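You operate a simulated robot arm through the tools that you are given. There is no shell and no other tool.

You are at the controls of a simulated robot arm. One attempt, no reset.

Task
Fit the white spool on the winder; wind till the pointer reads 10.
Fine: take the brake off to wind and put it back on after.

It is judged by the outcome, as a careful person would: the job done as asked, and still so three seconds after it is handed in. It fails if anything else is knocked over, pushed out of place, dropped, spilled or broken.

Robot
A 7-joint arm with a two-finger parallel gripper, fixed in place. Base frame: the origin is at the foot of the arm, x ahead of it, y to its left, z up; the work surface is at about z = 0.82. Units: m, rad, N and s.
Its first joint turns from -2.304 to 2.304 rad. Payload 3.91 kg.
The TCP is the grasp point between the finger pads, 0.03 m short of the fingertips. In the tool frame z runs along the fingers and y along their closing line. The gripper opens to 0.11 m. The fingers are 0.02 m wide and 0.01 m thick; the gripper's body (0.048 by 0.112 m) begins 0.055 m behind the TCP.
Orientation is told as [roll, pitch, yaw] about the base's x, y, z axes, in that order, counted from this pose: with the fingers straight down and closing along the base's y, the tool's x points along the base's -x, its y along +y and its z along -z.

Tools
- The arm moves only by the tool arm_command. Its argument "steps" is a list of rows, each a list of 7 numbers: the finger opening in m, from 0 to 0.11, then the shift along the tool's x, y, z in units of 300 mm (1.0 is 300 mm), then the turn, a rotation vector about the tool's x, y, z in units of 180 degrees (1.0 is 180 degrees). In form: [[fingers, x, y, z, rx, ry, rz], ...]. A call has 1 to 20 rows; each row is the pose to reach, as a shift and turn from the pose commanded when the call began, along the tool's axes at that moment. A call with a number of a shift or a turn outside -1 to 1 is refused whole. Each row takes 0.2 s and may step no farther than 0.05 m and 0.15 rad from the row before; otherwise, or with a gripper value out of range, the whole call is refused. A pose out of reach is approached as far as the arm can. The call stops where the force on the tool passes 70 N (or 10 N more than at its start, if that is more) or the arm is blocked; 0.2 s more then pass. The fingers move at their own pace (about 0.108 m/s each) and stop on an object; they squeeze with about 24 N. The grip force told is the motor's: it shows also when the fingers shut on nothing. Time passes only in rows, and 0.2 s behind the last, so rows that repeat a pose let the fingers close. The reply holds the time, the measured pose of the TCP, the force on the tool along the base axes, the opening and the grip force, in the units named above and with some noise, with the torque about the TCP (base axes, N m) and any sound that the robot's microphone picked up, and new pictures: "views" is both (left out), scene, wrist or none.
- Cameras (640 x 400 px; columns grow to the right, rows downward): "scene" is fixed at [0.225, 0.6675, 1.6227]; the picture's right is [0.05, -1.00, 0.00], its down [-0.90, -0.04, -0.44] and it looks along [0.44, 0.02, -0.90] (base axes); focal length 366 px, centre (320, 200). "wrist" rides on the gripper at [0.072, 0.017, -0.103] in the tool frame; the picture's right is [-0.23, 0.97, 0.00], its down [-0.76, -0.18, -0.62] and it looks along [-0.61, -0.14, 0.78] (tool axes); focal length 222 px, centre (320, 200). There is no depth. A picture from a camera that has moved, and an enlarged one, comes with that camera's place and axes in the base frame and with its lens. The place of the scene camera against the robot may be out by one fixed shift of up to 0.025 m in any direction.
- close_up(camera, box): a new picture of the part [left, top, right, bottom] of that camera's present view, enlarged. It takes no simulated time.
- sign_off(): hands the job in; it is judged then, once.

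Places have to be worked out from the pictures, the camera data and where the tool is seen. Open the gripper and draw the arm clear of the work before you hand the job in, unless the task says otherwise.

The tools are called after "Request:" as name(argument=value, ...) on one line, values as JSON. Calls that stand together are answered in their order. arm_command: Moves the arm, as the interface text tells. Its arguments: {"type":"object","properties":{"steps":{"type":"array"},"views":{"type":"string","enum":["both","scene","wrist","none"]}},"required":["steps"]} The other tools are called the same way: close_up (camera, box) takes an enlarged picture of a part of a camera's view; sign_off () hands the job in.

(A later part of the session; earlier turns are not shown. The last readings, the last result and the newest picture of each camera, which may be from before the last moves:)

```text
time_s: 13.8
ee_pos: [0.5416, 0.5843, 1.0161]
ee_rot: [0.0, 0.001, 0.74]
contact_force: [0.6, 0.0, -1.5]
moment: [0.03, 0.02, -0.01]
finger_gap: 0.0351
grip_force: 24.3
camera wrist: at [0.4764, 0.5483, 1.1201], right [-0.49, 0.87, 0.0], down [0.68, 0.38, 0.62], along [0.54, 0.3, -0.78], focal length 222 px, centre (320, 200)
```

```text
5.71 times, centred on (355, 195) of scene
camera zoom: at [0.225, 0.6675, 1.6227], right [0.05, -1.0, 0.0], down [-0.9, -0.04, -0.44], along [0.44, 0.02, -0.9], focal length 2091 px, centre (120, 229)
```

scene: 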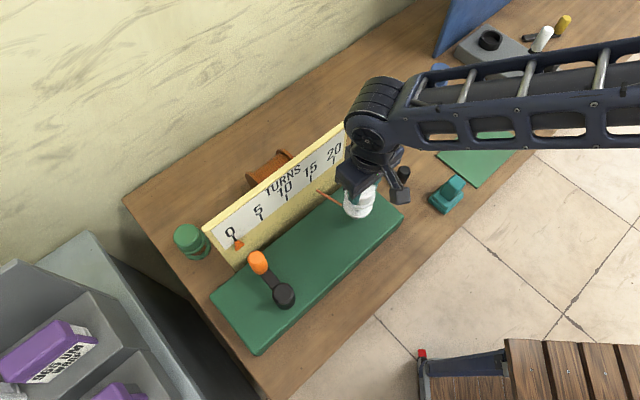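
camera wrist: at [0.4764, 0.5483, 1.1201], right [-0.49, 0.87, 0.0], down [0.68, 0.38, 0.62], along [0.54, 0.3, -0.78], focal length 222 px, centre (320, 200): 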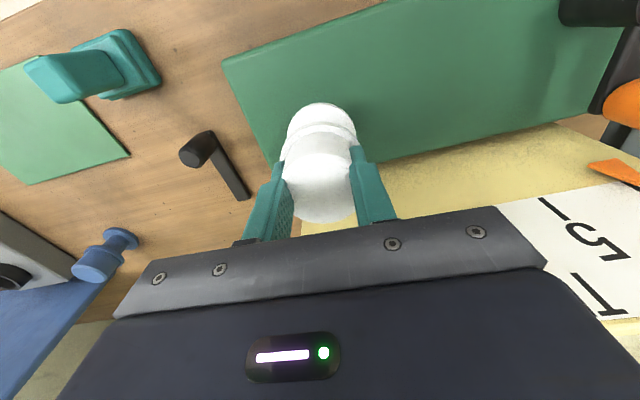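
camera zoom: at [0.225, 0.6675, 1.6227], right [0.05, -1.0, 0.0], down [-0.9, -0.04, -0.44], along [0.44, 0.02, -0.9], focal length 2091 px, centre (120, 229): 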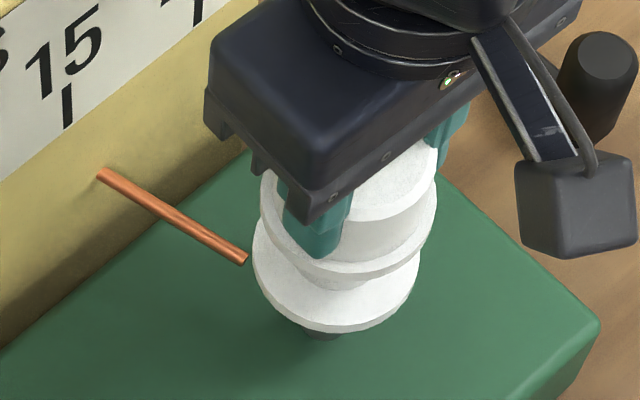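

Wrist and scene views agree on alignment to within about 2–3 mm. The pin's chamfer should capture that, so I'll lower in small steps and watch the contact force.

Request:
arm_command(steps=[[0.03, 0.003, 0.002, 0.015, 0, 0, 0], [0.03, 0.003, 0.002, 0.03, 0, 0, 0], [0.03, 0.003, 0.002, 0.042, 0, 0, 0], [0.03, 0.003, 0.002, 0.054, 0, 0, 0], [0.03, 0.003, 0.002, 0.066, 0, 0, 0], [0.03, 0.003, 0.002, 0.078, 0, 0, 0], [0.03, 0.003, 0.002, 0.09, 0, 0, 0], [0.03, 0.003, 0.002, 0.09, 0, 0, 0]], views="scene")

Request:
close_up(camera="wrist", box=[240, 60, 400, 180])

Request:
close_up(camera="scene", box=[315, 160, 395, 230])

```text
time_s: 15.6
ee_pos: [0.5415, 0.5841, 0.9909]
ee_rot: [0.0, -0.001, 0.739]
contact_force: [-0.4, 0.1, -1.7]
moment: [0.0, 0.0, 0.03]
finger_gap: 0.0352
grip_force: 23.6
```

scene: 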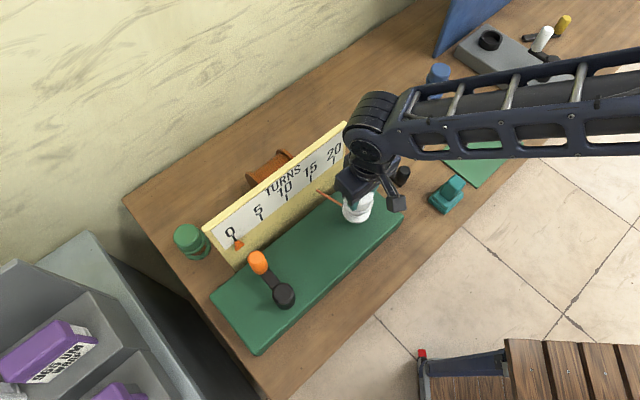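

```text
3.33 times, centred on (320, 120) of wrist
camera zoom: at [0.4764, 0.5486, 1.0935], right [-0.49, 0.87, 0.0], down [0.68, 0.38, 0.62], along [0.54, 0.3, -0.78], focal length 740 px, centre (320, 467)
```

zoom: 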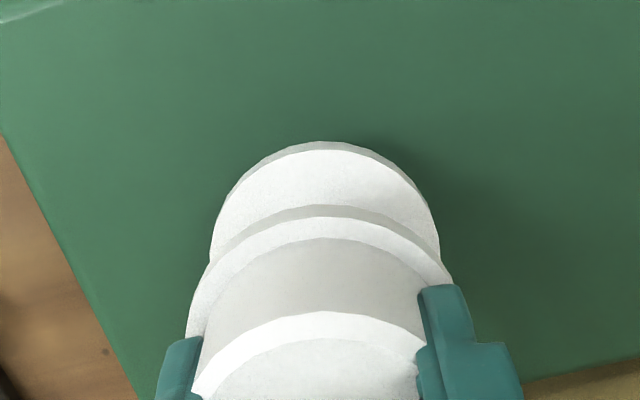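

```text
5.71 times, centred on (355, 195) of scene
camera zoom: at [0.225, 0.6675, 1.6227], right [0.05, -1.0, 0.0], down [-0.9, -0.04, -0.44], along [0.44, 0.02, -0.9], focal length 2091 px, centre (120, 229)
```

zoom: 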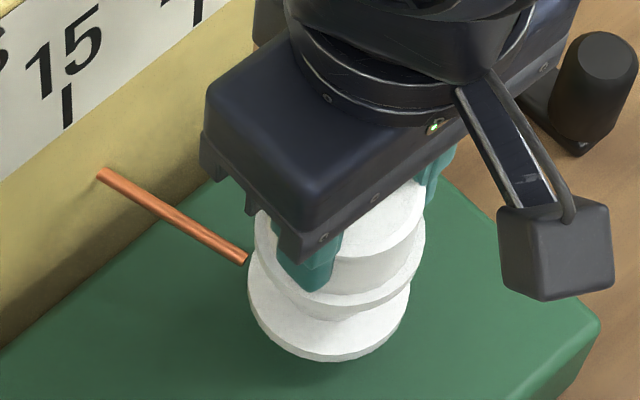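

No contact force shows yet at z = 0.991, so the pin is probably entering the bore. I'll keep lowering in small steps.

Request:
arm_command(steps=[[0.03, 0, 0, 0.01, 0, 0, 0], [0.03, 0, 0, 0.02, 0, 0, 0], [0.03, 0, 0, 0.03, 0, 0, 0], [0.03, 0, 0, 0.04, 0, 0, 0], [0.03, 0, 0, 0.05, 0, 0, 0], [0.03, 0, 0, 0.06, 0, 0, 0], [0.03, 0, 0, 0.07, 0, 0, 0], [0.03, 0, 0, 0.07, 0, 0, 0]], views="scene")

Request:
close_up(camera="wrist", box=[240, 60, 400, 180])

Request:
close_up(camera="scene", box=[315, 160, 395, 230])

```text
time_s: 17.4
ee_pos: [0.5421, 0.5839, 0.9686]
ee_rot: [0.002, 0.001, 0.741]
contact_force: [-2.8, -2.9, -0.7]
moment: [-0.21, 0.2, -0.03]
finger_gap: 0.0352
grip_force: 23.8
```

scene: 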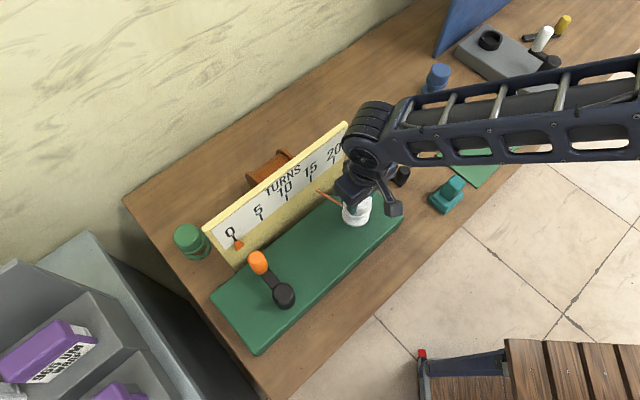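

```text
3.33 times, centred on (320, 120) of wrist
camera zoom: at [0.4776, 0.5491, 1.0723], right [-0.49, 0.87, 0.0], down [0.68, 0.38, 0.62], along [0.54, 0.3, -0.78], focal length 740 px, centre (320, 467)
```

zoom: 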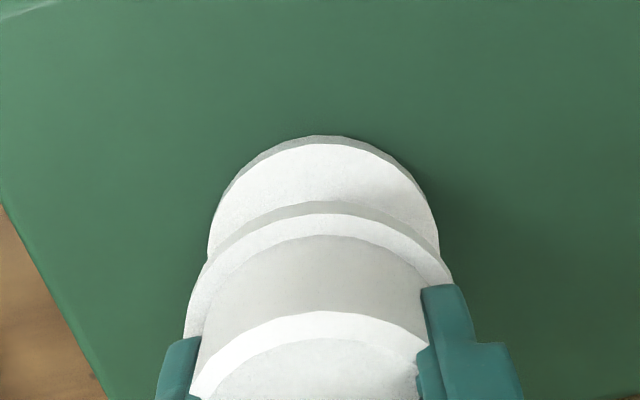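

```text
5.71 times, centred on (355, 195) of scene
camera zoom: at [0.225, 0.6675, 1.6227], right [0.05, -1.0, 0.0], down [-0.9, -0.04, -0.44], along [0.44, 0.02, -0.9], focal length 2091 px, centre (120, 229)
```

zoom: 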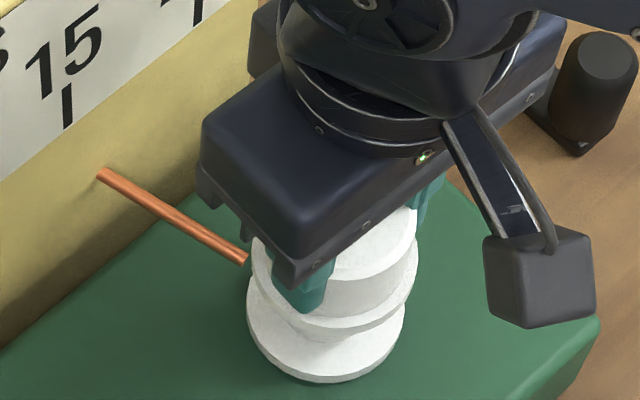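

A light side force of about 4 N has appeared and the spool's foot shifted about 1.5 mm towards the robot, so the pin is in the bore slightly off-centre. I'll ease the tool 2 mm that way and continue down.

Request:
arm_command(steps=[[0.03, 0.0035, 0, 0, 0, 0, 0], [0.03, 0.0075, 0, 0, 0, 0, 0], [0.03, 0.0075, 0, 0.0, 0, 0, 0], [0.03, 0.0075, 0, 0.007, 0, 0, 0], [0.03, 0.0075, 0, 0.014, 0, 0, 0], [0.03, 0.0075, 0, 0.014, 0, 0, 0]], views="scene")

Request:
close_up(camera="wrist", box=[240, 60, 400, 180])

Request:
close_up(camera="scene", box=[315, 160, 395, 230])

```text
time_s: 18.8
ee_pos: [0.5398, 0.5827, 0.9647]
ee_rot: [0.0, -0.003, 0.739]
contact_force: [-0.4, 3.3, 19.0]
moment: [-0.05, -0.33, -0.05]
finger_gap: 0.035
grip_force: 24.5
```

scene: 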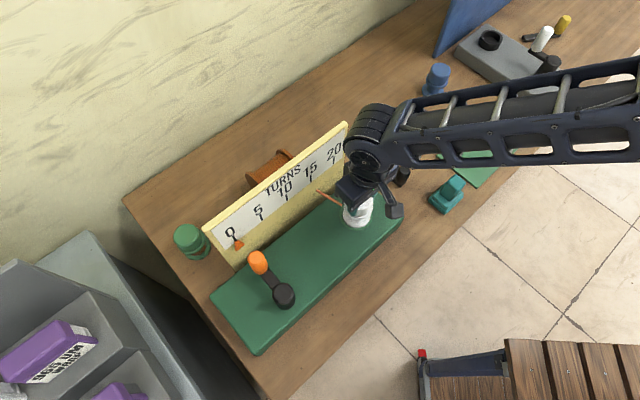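

```text
3.33 times, centred on (320, 120) of wrist
camera zoom: at [0.4757, 0.547, 1.0692], right [-0.49, 0.87, 0.0], down [0.68, 0.38, 0.62], along [0.54, 0.31, -0.78], focal length 740 px, centre (320, 467)
```

zoom: 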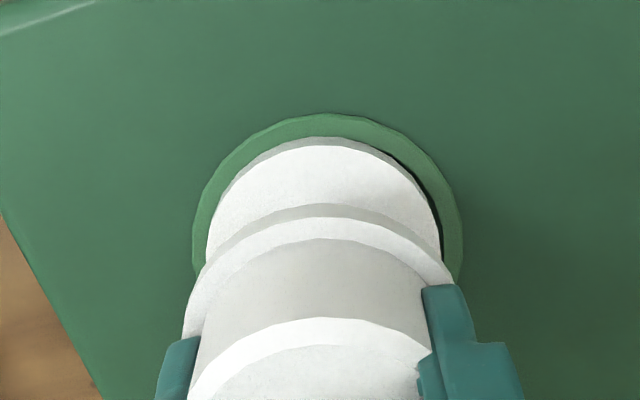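

```text
5.71 times, centred on (355, 195) of scene
camera zoom: at [0.225, 0.6675, 1.6227], right [0.05, -1.0, 0.0], down [-0.9, -0.04, -0.44], along [0.44, 0.02, -0.9], focal length 2091 px, centre (120, 229)
```

zoom: 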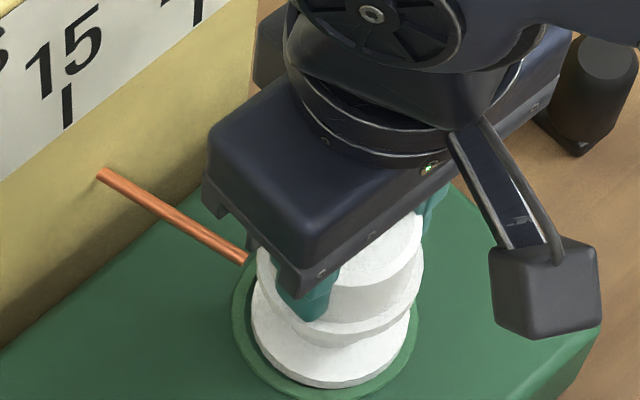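

A green ring has appeared around the spool foot and a 19 N downward reaction has built up, so the spool is seated on the spindle. I'll release it and lift straight up.

Request:
arm_command(steps=[[0.035, 0, 0, -0.007, 0, 0, 0], [0.06, 0, 0, -0.007, 0, 0, 0], [0.09, 0, 0, -0.007, 0, 0, 0], [0.09, 0, 0, -0.007, 0, 0, 0], [0.09, 0, 0, -0.1, 0, 0, 0], [0.09, 0, 0, -0.23, 0, 0, 0], [0.09, 0, 0, -0.36, 0, 0, 0], [0.09, 0, 0, -0.45, 0, 0, 0], [0.09, 0, 0, -0.45, 0, 0, 0]])

Request:
close_up(camera="wrist", box=[240, 40, 400, 160])

Request:
close_up(camera="scene", box=[315, 160, 395, 230])

```text
time_s: 20.8
ee_pos: [0.5412, 0.5805, 1.0993]
ee_rot: [-0.001, 0.0, 0.739]
contact_force: [-0.3, 0.6, -1.2]
moment: [-0.04, 0.0, -0.01]
finger_gap: 0.0897
grip_force: 0.2
camera wrist: at [0.4759, 0.5461, 1.2036], right [-0.49, 0.87, 0.0], down [0.68, 0.38, 0.62], along [0.54, 0.3, -0.78], focal length 222 px, centre (320, 200)
```

scene: 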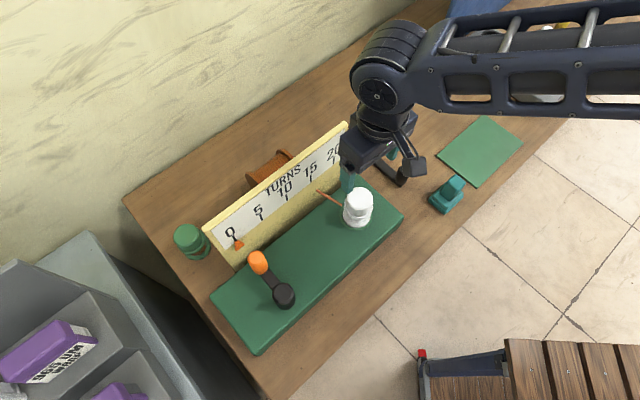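
wrist: 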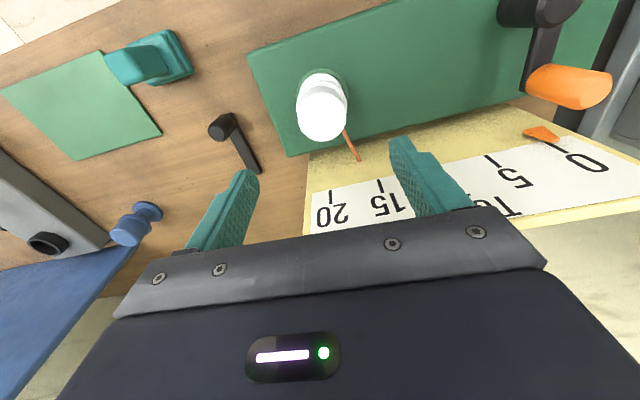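

```text
3.33 times, centred on (320, 100) of wrist
camera zoom: at [0.4759, 0.5461, 1.2036], right [-0.49, 0.87, 0.0], down [0.68, 0.38, 0.62], along [0.54, 0.3, -0.78], focal length 740 px, centre (320, 533)
```

zoom: 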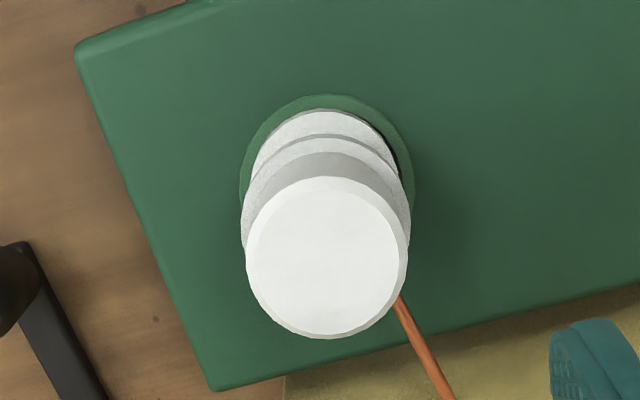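

```text
5.71 times, centred on (355, 195) of scene
camera zoom: at [0.225, 0.6675, 1.6227], right [0.05, -1.0, 0.0], down [-0.9, -0.04, -0.44], along [0.44, 0.02, -0.9], focal length 2091 px, centre (120, 229)
```

zoom: 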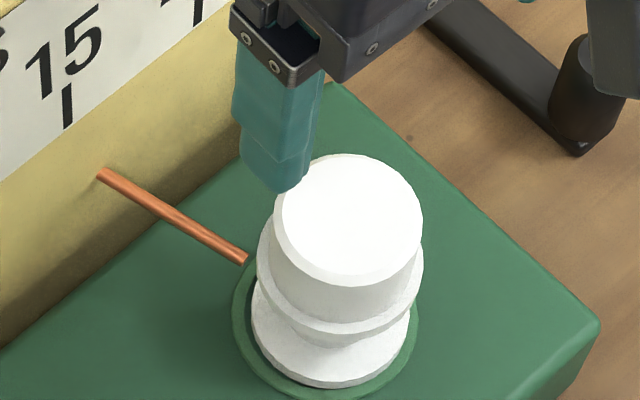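

The spool is seated and stands free. Next is the brake lever, so I'll enlarge it in both views to fix its geometry.

Request:
close_up(camera="wrist", box=[190, 90, 290, 190])

Request:
close_up(camera="scene", box=[360, 140, 420, 195])

```text
4.00 times, centred on (240, 140) of wrist
camera zoom: at [0.4759, 0.5461, 1.2036], right [-0.49, 0.87, 0.0], down [0.68, 0.38, 0.62], along [0.54, 0.3, -0.78], focal length 888 px, centre (640, 440)
```

zoom: 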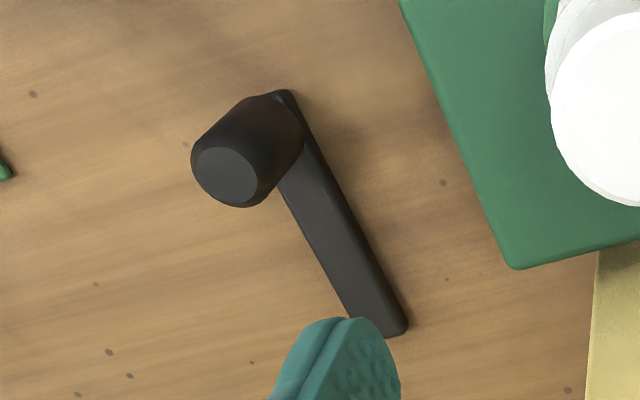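

```text
7.27 times, centred on (390, 168) of scene
camera zoom: at [0.225, 0.6675, 1.6227], right [0.05, -1.0, 0.0], down [-0.9, -0.04, -0.44], along [0.44, 0.02, -0.9], focal length 2661 px, centre (-189, 436)
```

zoom: 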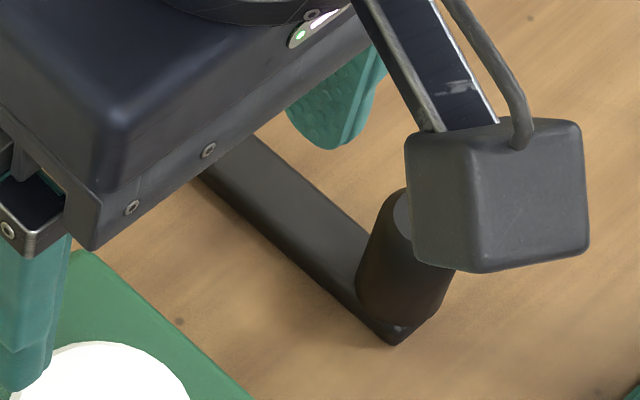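

The knob's top centre is at (0.665, 0.475, 0.883). The bar runs from it to about (0.737, 0.548), parallel to the winder's axes, so it belongs to the winder. I'll move above the knob with the gripper partly open.

Request:
arm_command(steps=[[0.07, -0.017, -0.135, 0, 0, 0, 0], [0.07, -0.034, -0.27, 0, 0, 0, 0], [0.07, -0.051, -0.405, 0, 0, 0, 0], [0.07, -0.068, -0.54, 0, 0, 0, 0], [0.07, -0.068, -0.54, 0.15, 0, 0, 0], [0.07, -0.068, -0.54, 0.3, 0, 0, 0], [0.07, -0.068, -0.54, 0.43, 0, 0, 0], [0.07, -0.068, -0.54, 0.548, 0, 0, 0], [0.07, -0.068, -0.54, 0.548, 0, 0, 0]])

Request:
close_up(camera="wrist", box=[220, 60, 420, 220])

```text
time_s: 22.8
ee_pos: [0.6638, 0.4785, 0.9354]
ee_rot: [-0.001, 0.0, 0.741]
contact_force: [-0.9, 0.1, 0.0]
moment: [0.0, 0.01, 0.03]
finger_gap: 0.0701
grip_force: 0.0
camera wrist: at [0.5991, 0.4419, 1.0392], right [-0.49, 0.87, 0.0], down [0.68, 0.38, 0.62], along [0.54, 0.3, -0.78], focal length 222 px, centre (320, 200)
```

scene: 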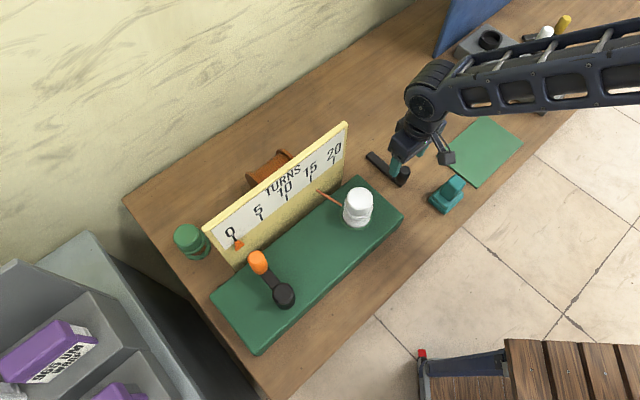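
wrist: 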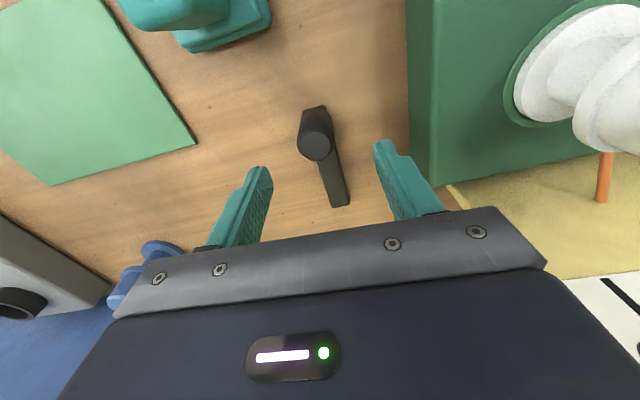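

```text
2.50 times, centred on (320, 140) of wrist
camera zoom: at [0.5991, 0.4419, 1.0392], right [-0.49, 0.87, 0.0], down [0.68, 0.38, 0.62], along [0.54, 0.3, -0.78], focal length 555 px, centre (320, 350)
```

zoom: 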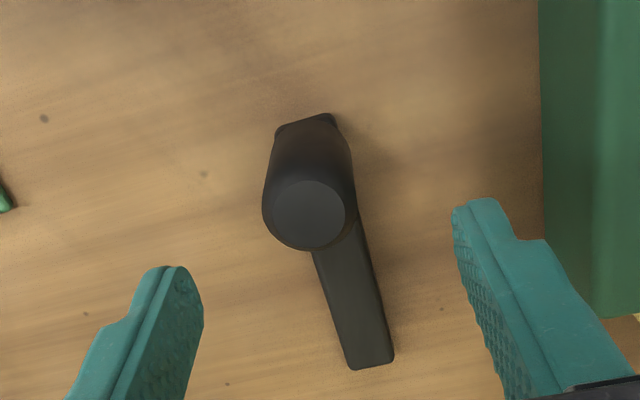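

The knob sits nearly centred between the fingers, about 3 mm off. I'll lower around it to just above the bar and close on the knob.

Request:
arm_command(steps=[[0.07, 0.005, -0.01, 0.07, 0, 0, 0], [0.07, 0.005, -0.01, 0.14, 0, 0, 0], [0.07, 0.005, -0.01, 0.205, 0, 0, 0], [0.07, 0.005, -0.01, 0.205, 0, 0, 0], [0.02, 0.005, -0.01, 0.205, 0, 0, 0], [0.02, 0.005, -0.01, 0.205, 0, 0, 0], [0.02, 0.005, -0.01, 0.205, 0, 0, 0]])

Request:
close_up(camera="wrist", box=[220, 60, 420, 220])

Request:
close_up(camera="scene", box=[350, 120, 450, 200])

```text
time_s: 24.4
ee_pos: [0.6667, 0.4739, 0.8749]
ee_rot: [0.002, 0.0, 0.741]
contact_force: [0.3, 1.0, -1.7]
moment: [-0.24, -0.58, 0.0]
finger_gap: 0.0293
grip_force: 45.3
camera wrist: at [0.6013, 0.4391, 0.9783], right [-0.49, 0.87, 0.0], down [0.68, 0.38, 0.62], along [0.54, 0.3, -0.78], focal length 222 px, centre (320, 200)
```

scene: 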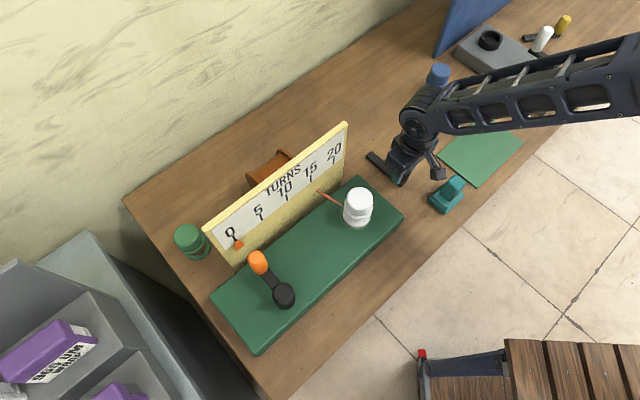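
wrist: 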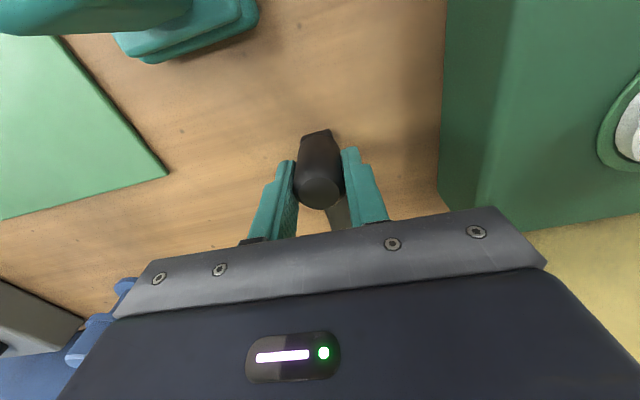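

```text
2.50 times, centred on (320, 140) of wrist
camera zoom: at [0.6013, 0.4391, 0.9783], right [-0.49, 0.87, 0.0], down [0.68, 0.38, 0.62], along [0.54, 0.3, -0.78], focal length 555 px, centre (320, 350)
```

zoom: 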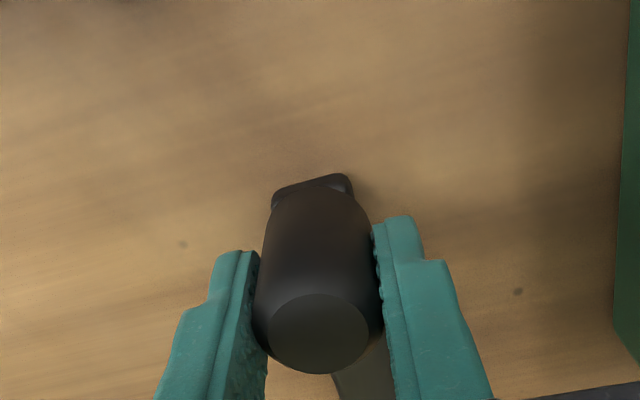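

```text
5.00 times, centred on (400, 160) of scene
camera zoom: at [0.225, 0.6675, 1.6227], right [0.05, -1.0, 0.0], down [-0.9, -0.04, -0.44], along [0.44, 0.02, -0.9], focal length 1830 px, centre (-80, 400)
```

zoom: 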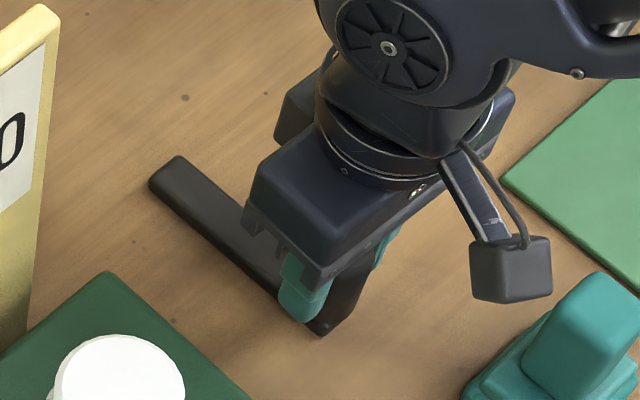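

The knob is gripped at a 29 mm gap, which matches its diameter. I'll test which way the lever goes with a small 6 mm nudge away from the base, watching the force.

Request:
arm_command(steps=[[0.02, 0, -0.007, 0, 0, 0, 0], [0.02, 0, -0.014, 0, 0, 0, 0], [0.02, 0, -0.02, 0, 0, 0, 0], [0.02, 0, -0.02, 0, 0, 0, 0]], views="scene")

Request:
close_up(camera="scene", box=[350, 120, 450, 200])

Request:
close_up(camera="wrist", box=[220, 60, 420, 220])

```text
time_s: 25.4
ee_pos: [0.6692, 0.4702, 0.8747]
ee_rot: [0.0, -0.001, 0.74]
contact_force: [2.8, 9.1, -1.3]
moment: [-0.36, -0.69, 0.22]
finger_gap: 0.029
grip_force: 45.1
```

scene: 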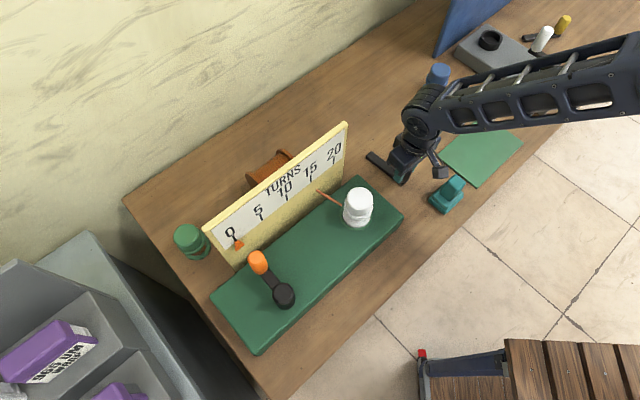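

```text
5.00 times, centred on (400, 160) of scene
camera zoom: at [0.225, 0.6675, 1.6227], right [0.05, -1.0, 0.0], down [-0.9, -0.04, -0.44], along [0.44, 0.02, -0.9], focal length 1830 px, centre (-80, 400)
```

zoom: 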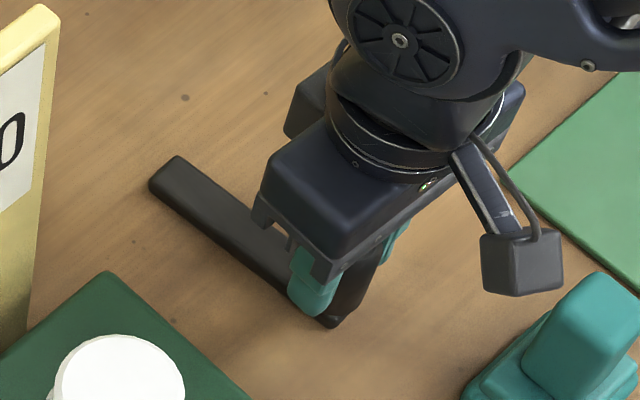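

```text
2.50 times, centred on (320, 140) of wrist
camera zoom: at [0.6049, 0.4345, 0.9782], right [-0.49, 0.87, 0.0], down [0.68, 0.38, 0.62], along [0.54, 0.31, -0.78], focal length 555 px, centre (320, 350)
```

zoom: 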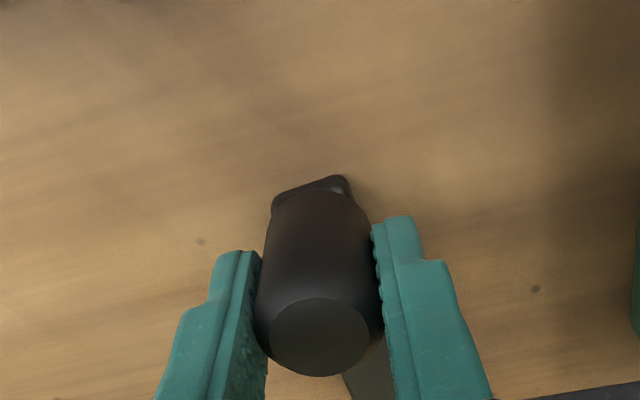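

The bar's far end stayed put while the knob moved, so the lever pivots at its far end and is the brake. The resistance is modest, under 10 N, so I'll swing it further along its arc, turning the gripper with it.

Request:
arm_command(steps=[[0.02, -0.0017, -0.0187, 0, 0, 0, -0.019], [0.02, -0.0045, -0.0373, 0, 0, 0, -0.038], [0.02, -0.0083, -0.0557, 0, 0, 0, -0.0573], [0.02, -0.0083, -0.0557, 0, 0, 0, -0.0573]], views="scene")

Request:
close_up(camera="scene", box=[350, 120, 450, 200])

```text
time_s: 26.4
ee_pos: [0.683, 0.4591, 0.8748]
ee_rot: [0.001, -0.004, 0.92]
contact_force: [18.6, 26.4, 14.8]
moment: [0.78, 0.37, -0.17]
finger_gap: 0.0294
grip_force: 44.7
```

scene: 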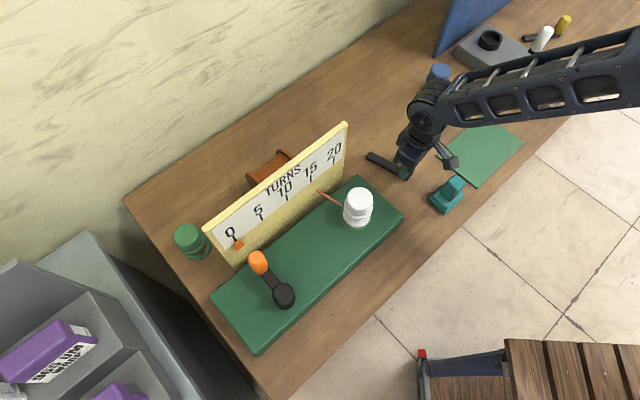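

```text
5.00 times, centred on (400, 160) of scene
camera zoom: at [0.225, 0.6675, 1.6227], right [0.05, -1.0, 0.0], down [-0.9, -0.04, -0.44], along [0.44, 0.02, -0.9], focal length 1830 px, centre (-80, 400)
```

zoom: 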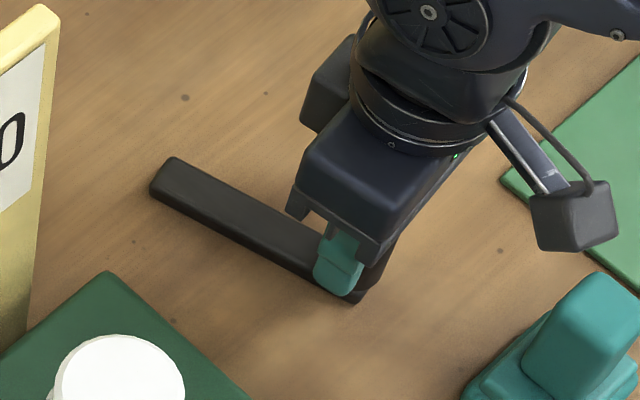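

The lever is swinging freely about its far end, and the force is mostly radial because my arc was slightly off. Refitting the pivot gives about (0.731, 0.542) with a radius of about 0.095. I'll continue on the corrected arc and watch for a stop.

Request:
arm_command(steps=[[0.02, -0.0058, -0.0248, 0, 0, 0, -0.0255], [0.02, -0.0128, -0.0493, 0, 0, 0, -0.0509], [0.02, -0.0209, -0.0731, 0, 0, 0, -0.0764], [0.02, -0.0209, -0.0731, 0, 0, 0, -0.0764]], views="scene")

Request:
close_up(camera="scene", box=[350, 120, 450, 200])

```text
time_s: 27.4
ee_pos: [0.7024, 0.4503, 0.873]
ee_rot: [-0.001, 0.001, 1.162]
contact_force: [5.5, 19.3, 24.3]
moment: [0.11, 0.93, 0.02]
finger_gap: 0.0292
grip_force: 45.3
```

scene: 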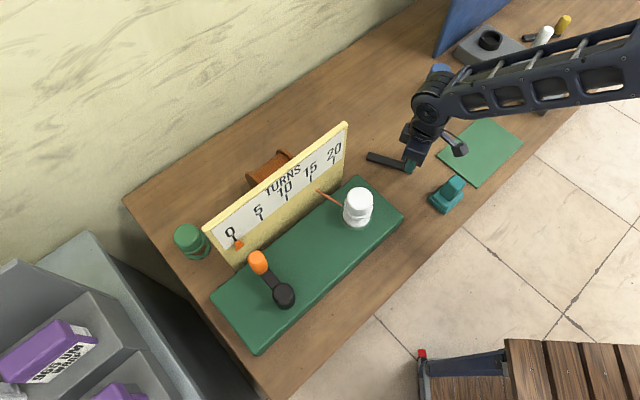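

```text
5.00 times, centred on (400, 160) of scene
camera zoom: at [0.225, 0.6675, 1.6227], right [0.05, -1.0, 0.0], down [-0.9, -0.04, -0.44], along [0.44, 0.02, -0.9], focal length 1830 px, centre (-80, 400)
```

zoom: 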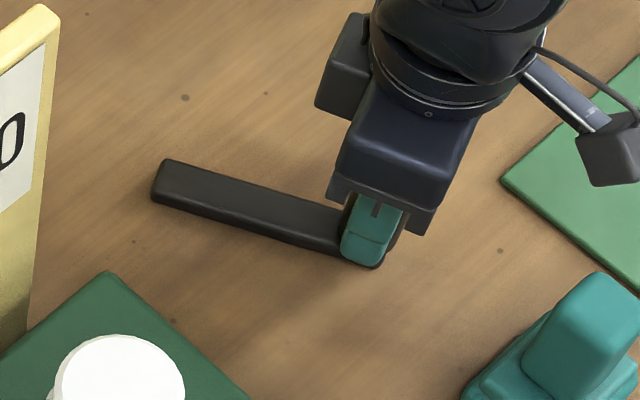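

The lever turns with no tangential resistance and the remaining pull is radial, so the true radius is closer to 0.089. I'll bring the arc inward, raise the tool 3 mm to relieve the vertical load, and keep going.

Request:
arm_command(steps=[[0.02, -0.0163, -0.0216, -0.01, 0, 0, -0.0255], [0.02, -0.0222, -0.0445, -0.01, 0, 0, -0.0509], [0.02, -0.03, -0.0666, -0.01, 0, 0, -0.0764], [0.02, -0.0394, -0.0883, -0.01, 0, 0, -0.1019], [0.02, -0.0394, -0.0883, -0.01, 0, 0, -0.1019]], views="scene")

Request:
close_up(camera="scene", box=[350, 120, 450, 200])

```text
time_s: 28.6
ee_pos: [0.734, 0.4486, 0.8746]
ee_rot: [0.0, 0.001, 1.48]
contact_force: [5.3, -29.2, -20.9]
moment: [-0.41, -0.79, -0.22]
finger_gap: 0.0298
grip_force: 45.5
```

scene: 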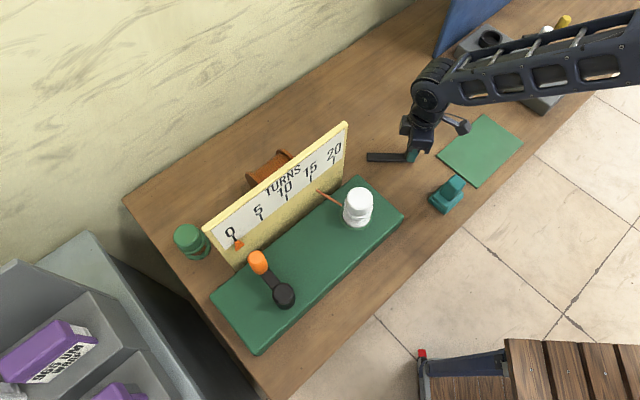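

```text
5.00 times, centred on (400, 160) of scene
camera zoom: at [0.225, 0.6675, 1.6227], right [0.05, -1.0, 0.0], down [-0.9, -0.04, -0.44], along [0.44, 0.02, -0.9], focal length 1830 px, centre (-80, 400)
```

zoom: 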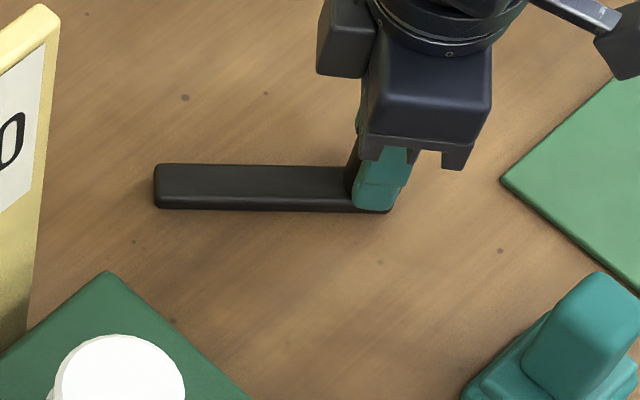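

There is still no stop and no tangential resistance. The force has flipped outward, which brackets the radius at about 0.0905. I'll continue the swing on that radius.

Request:
arm_command(steps=[[0.02, 0.0008, -0.0322, 0.006, 0, 0, -0.0255], [0.02, -0.006, -0.0554, 0.006, 0, 0, -0.0509], [0.02, -0.0144, -0.0777, 0.006, 0, 0, -0.0764], [0.02, -0.0248, -0.0995, 0.006, 0, 0, -0.1019], [0.02, -0.0248, -0.0995, 0.006, 0, 0, -0.1019]], views="scene")

Request:
close_up(camera="scene", box=[350, 120, 450, 200])

```text
time_s: 29.6
ee_pos: [0.7557, 0.4561, 0.8751]
ee_rot: [0.008, 0.003, 1.796]
contact_force: [-28.9, -22.0, 22.6]
moment: [-0.96, -0.69, -0.15]
finger_gap: 0.0297
grip_force: 45.1
stopped in row 5: the force on the tool passed its limit at 78 N (the readings are from after the stop); the commanded pose is now the measured one
```

scene: 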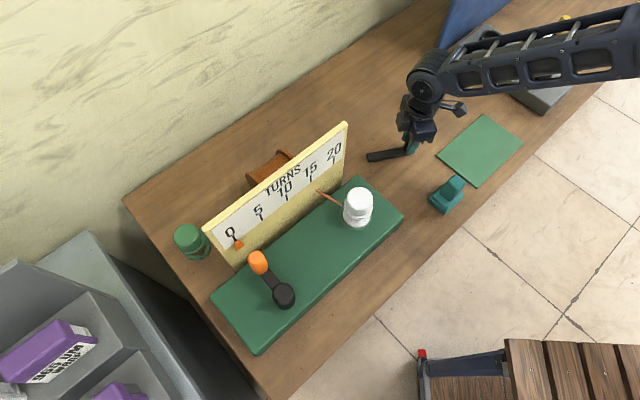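

```text
5.00 times, centred on (400, 160) of scene
camera zoom: at [0.225, 0.6675, 1.6227], right [0.05, -1.0, 0.0], down [-0.9, -0.04, -0.44], along [0.44, 0.02, -0.9], focal length 1830 px, centre (-80, 400)
```

zoom: 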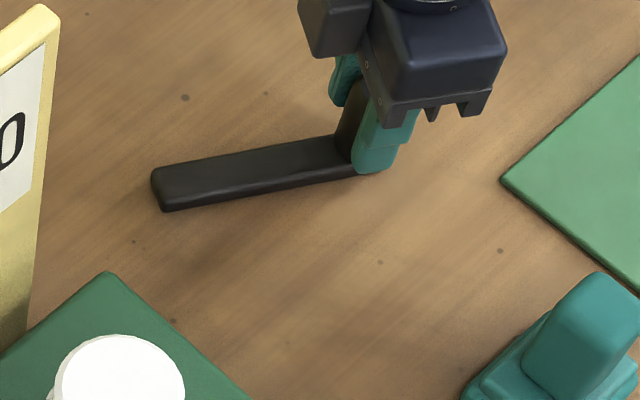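

The lever has met a hard stop after roughly 60° of travel, so the brake should be fully off. I'll release the knob here, lift clear, and check that it stays.

Request:
arm_command(steps=[[0.03, 0, 0, 0, 0, 0, 0], [0.05, 0, 0, 0, 0, 0, 0], [0.06, 0, 0, 0, 0, 0, 0], [0.06, 0, 0, -0.1, 0, 0, 0], [0.06, 0, 0, -0.22, 0, 0, 0], [0.06, 0, 0, -0.35, 0, 0, 0], [0.06, 0, 0, -0.48, 0, 0, 0], [0.06, 0, 0, -0.6, 0, 0, 0], [0.06, 0, 0, -0.6, 0, 0, 0]])

Request:
close_up(camera="scene", box=[340, 120, 460, 220])

```text
time_s: 31.6
ee_pos: [0.7608, 0.4565, 1.053]
ee_rot: [0.009, 0.002, 1.795]
contact_force: [-0.4, 0.4, 0.9]
moment: [0.02, 0.01, 0.02]
finger_gap: 0.0603
grip_force: 0.0
camera wrist: at [0.7606, 0.3839, 1.1574], right [-1.0, 0.0, 0.01], down [0.01, 0.78, 0.62], along [0.0, 0.62, -0.78], focal length 222 px, centre (320, 200)
```

scene: 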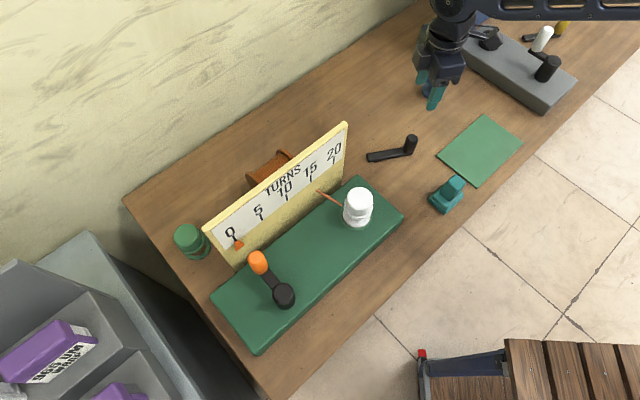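
wrist: 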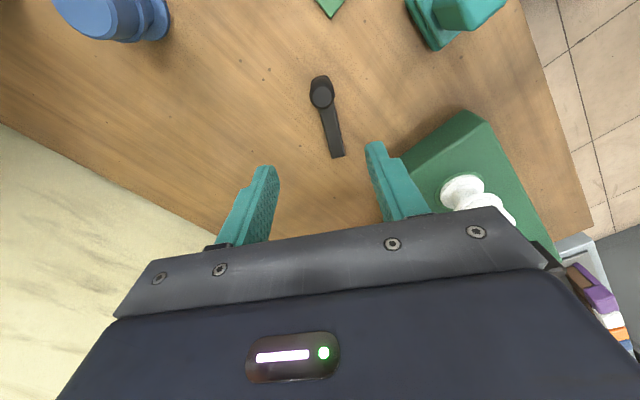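

```text
4.00 times, centred on (400, 170) of scene
camera zoom: at [0.225, 0.6675, 1.6227], right [0.05, -1.0, 0.0], down [-0.9, -0.04, -0.44], along [0.44, 0.02, -0.9], focal length 1464 px, centre (0, 320)
```

zoom: 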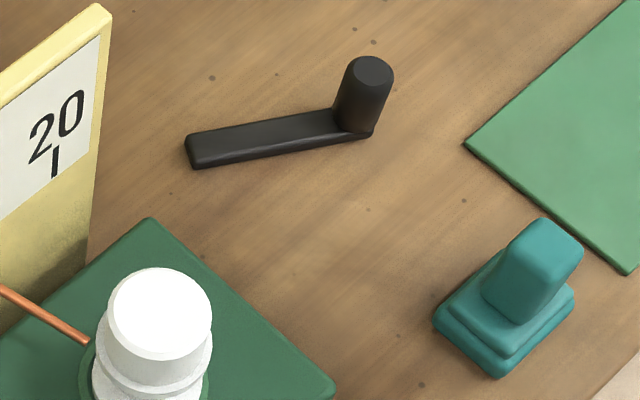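

The lever stays at the off stop. Next is the crank: I'll move above and in front of it, turning back square to the board and staying above the board's height.

Request:
arm_command(steps=[[0.03, 0, 0, -0.15, 0, 0, 0.03], [0.03, 0, 0, -0.3, 0, 0, 0.06], [0.03, -0.085, 0.098, -0.333, 0, 0, 0.09], [0.03, -0.17, 0.197, -0.333, 0, 0, 0.12], [0.03, -0.255, 0.295, -0.333, 0, 0, 0.15], [0.03, -0.34, 0.393, -0.333, 0, 0, 0.18], [0.03, -0.425, 0.491, -0.333, 0, 0, 0.21], [0.03, -0.51, 0.59, -0.333, 0, 0, 0.24], [0.03, -0.595, 0.688, -0.333, 0, 0, 0.27], [0.03, -0.68, 0.786, -0.333, 0, 0, 0.3], [0.03, -0.766, 0.885, -0.333, 0, 0, 0.335], [0.03, -0.766, 0.885, -0.333, 0, 0, 0.335]])

Request:
close_up(camera="scene", box=[200, 200, 340, 340])

Request:
close_up(camera="wrist", box=[320, 0, 560, 200])

```text
time_s: 34.2
ee_pos: [0.4514, 0.6228, 1.1547]
ee_rot: [0.002, 0.009, 0.742]
contact_force: [-0.5, 0.4, -0.2]
moment: [0.02, -0.01, 0.01]
finger_gap: 0.0299
grip_force: 0.1
camera wrist: at [0.3875, 0.5875, 1.2586], right [-0.49, 0.87, 0.0], down [0.69, 0.39, 0.62], along [0.54, 0.3, -0.79], focal length 222 px, centre (320, 200)
```

scene: 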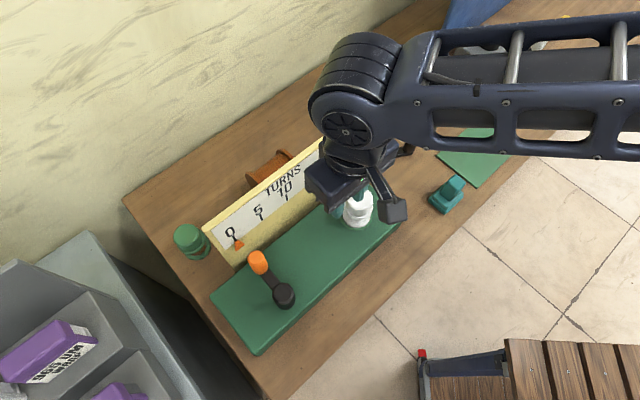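
wrist: 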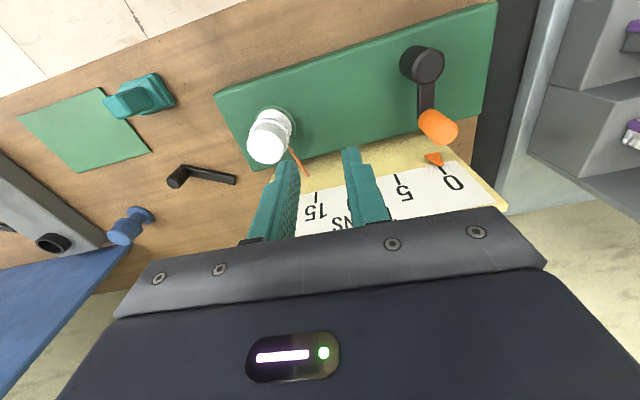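

```text
2.86 times, centred on (270, 270) of scene
camera zoom: at [0.225, 0.6675, 1.6227], right [0.05, -1.0, 0.0], down [-0.9, -0.04, -0.44], along [0.44, 0.02, -0.9], focal length 1045 px, centre (463, 0)
```

zoom: 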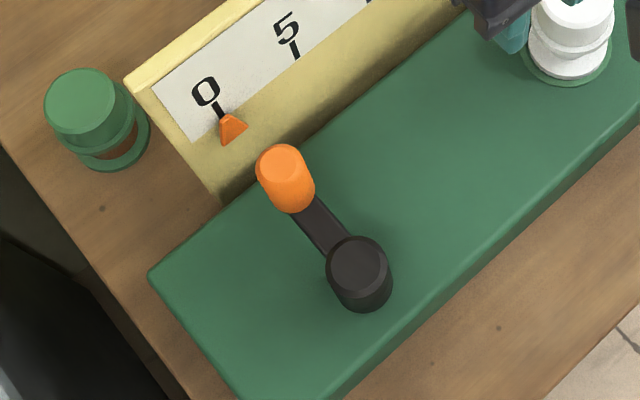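

```text
2.00 times, centred on (440, 100) of wrist
camera zoom: at [0.3875, 0.5875, 1.2586], right [-0.49, 0.87, 0.0], down [0.69, 0.39, 0.62], along [0.54, 0.3, -0.79], focal length 444 px, centre (80, 400)
```

zoom: 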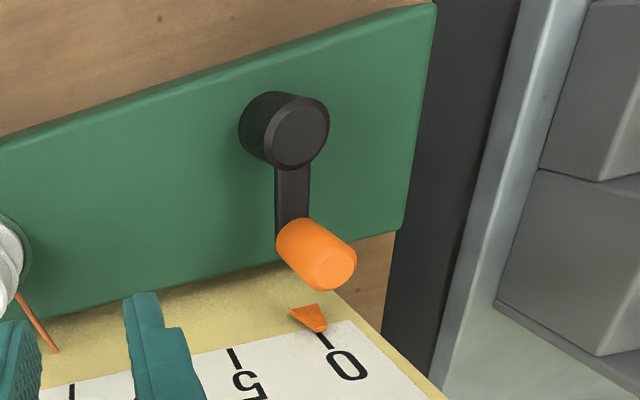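

I have one view of the crank. I'll move closer in front of it for a second wrist view so I can triangulate the hub and handle.

Request:
arm_command(steps=[[0.03, 0.046, 0.083, 0.083, 0, 0, 0], [0.03, 0.093, 0.167, 0.167, 0, 0, 0], [0.03, 0.139, 0.25, 0.25, 0, 0, 0], [0.03, 0.139, 0.25, 0.25, 0, 0, 0]])

Request:
close_up(camera="wrist", box=[320, 50, 520, 200])

Request:
close_up(camera="scene", box=[190, 190, 330, 310])

```text
time_s: 35.2
ee_pos: [0.3674, 0.6493, 1.0805]
ee_rot: [0.004, 0.01, 0.744]
contact_force: [0.7, -0.1, -0.5]
moment: [-0.01, 0.0, -0.02]
finger_gap: 0.03
grip_force: 0.1
camera wrist: at [0.303, 0.6145, 1.1852], right [-0.49, 0.87, 0.0], down [0.69, 0.39, 0.62], along [0.54, 0.3, -0.79], focal length 222 px, centre (320, 200)
```

scene: 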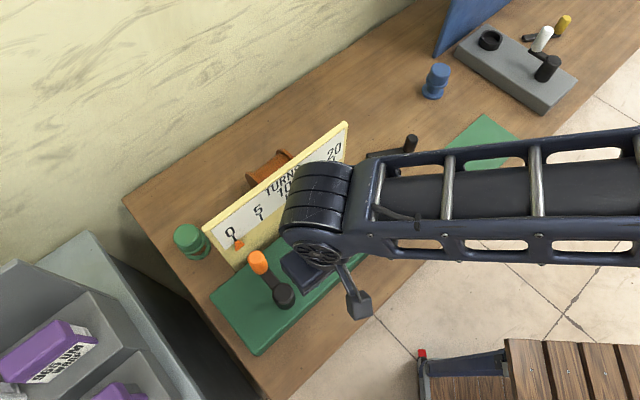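
wrist: 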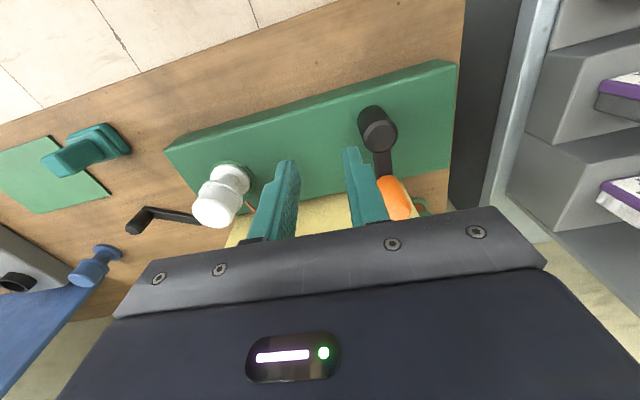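

```text
2.67 times, centred on (420, 125) of wrist
camera zoom: at [0.303, 0.6145, 1.1852], right [-0.49, 0.87, 0.0], down [0.69, 0.39, 0.62], along [0.54, 0.3, -0.79], focal length 592 px, centre (53, 400)
```

zoom: 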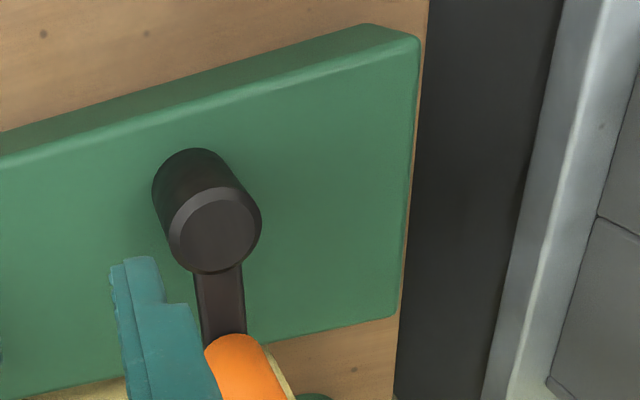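

```text
3.33 times, centred on (260, 250) of scene
camera zoom: at [0.225, 0.6675, 1.6227], right [0.05, -1.0, 0.0], down [-0.9, -0.04, -0.44], along [0.44, 0.02, -0.9], focal length 1220 px, centre (520, 33)
```

zoom: 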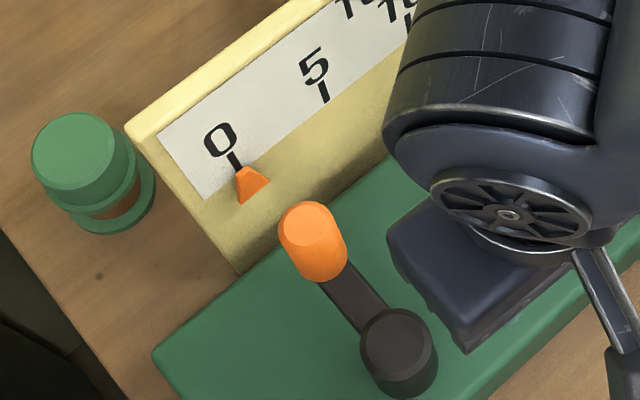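

The hub top is at about (0.356, 0.724, 0.944) and the orange handle at about (0.4045, 0.770), top 0.996, so the crank radius is about 67 mm. I'll push the handle around with closed fingers, leaning the gripper back from the board. First I'll hover beside the handle on its left.

Request:
arm_command(steps=[[0.0, -0.083, 0.081, 0.0, 0, -0.016, 0], [0.0, -0.166, 0.162, 0.0, 0, -0.032, 0], [0.0, -0.249, 0.242, 0.03, 0, -0.048, 0], [0.0, -0.332, 0.323, 0.067, 0, -0.0637, 0], [0.0, -0.332, 0.323, 0.067, 0, -0.0637, 0]])

Request:
close_up(camera="wrist", box=[200, 40, 440, 240])

Request:
close_up(camera="scene", box=[190, 190, 330, 310])

```text
time_s: 36.4
ee_pos: [0.3756, 0.7866, 1.0612]
ee_rot: [0.004, -0.192, 0.744]
contact_force: [0.3, 0.0, 0.3]
moment: [0.01, -0.06, 0.02]
finger_gap: 0.0
grip_force: 24.4
camera wrist: at [0.2976, 0.7392, 1.1492], right [-0.49, 0.87, 0.05], down [0.58, 0.29, 0.76], along [0.64, 0.4, -0.65], focal length 222 px, centre (320, 200)
```

scene: 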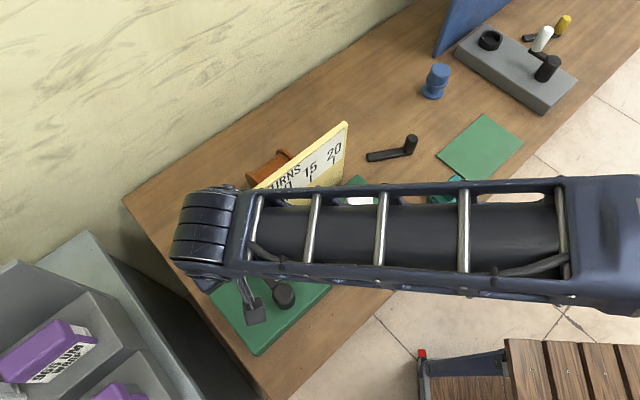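
wrist: 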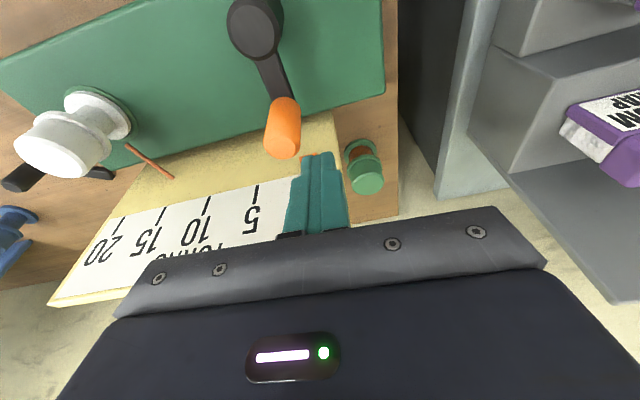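

```text
2.00 times, centred on (320, 140) of wrist
camera zoom: at [0.2976, 0.7392, 1.1492], right [-0.49, 0.87, 0.05], down [0.58, 0.29, 0.76], along [0.64, 0.4, -0.65], focal length 444 px, centre (320, 320)
```

zoom: 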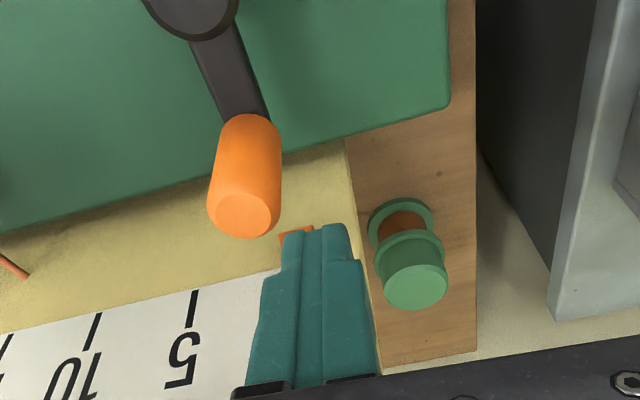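

```text
3.33 times, centred on (260, 250) of scene
camera zoom: at [0.225, 0.6675, 1.6227], right [0.05, -1.0, 0.0], down [-0.9, -0.04, -0.44], along [0.44, 0.02, -0.9], focal length 1220 px, centre (520, 33)
```

zoom: 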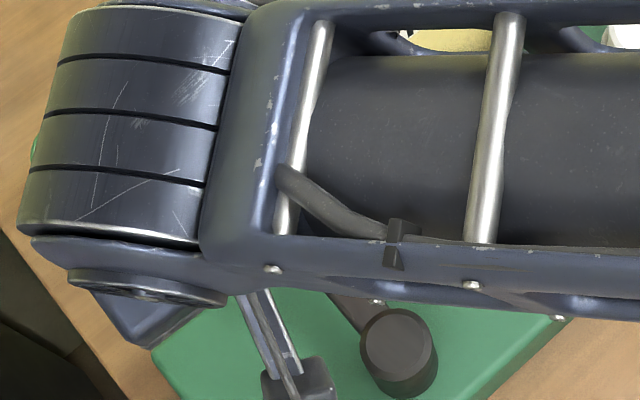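

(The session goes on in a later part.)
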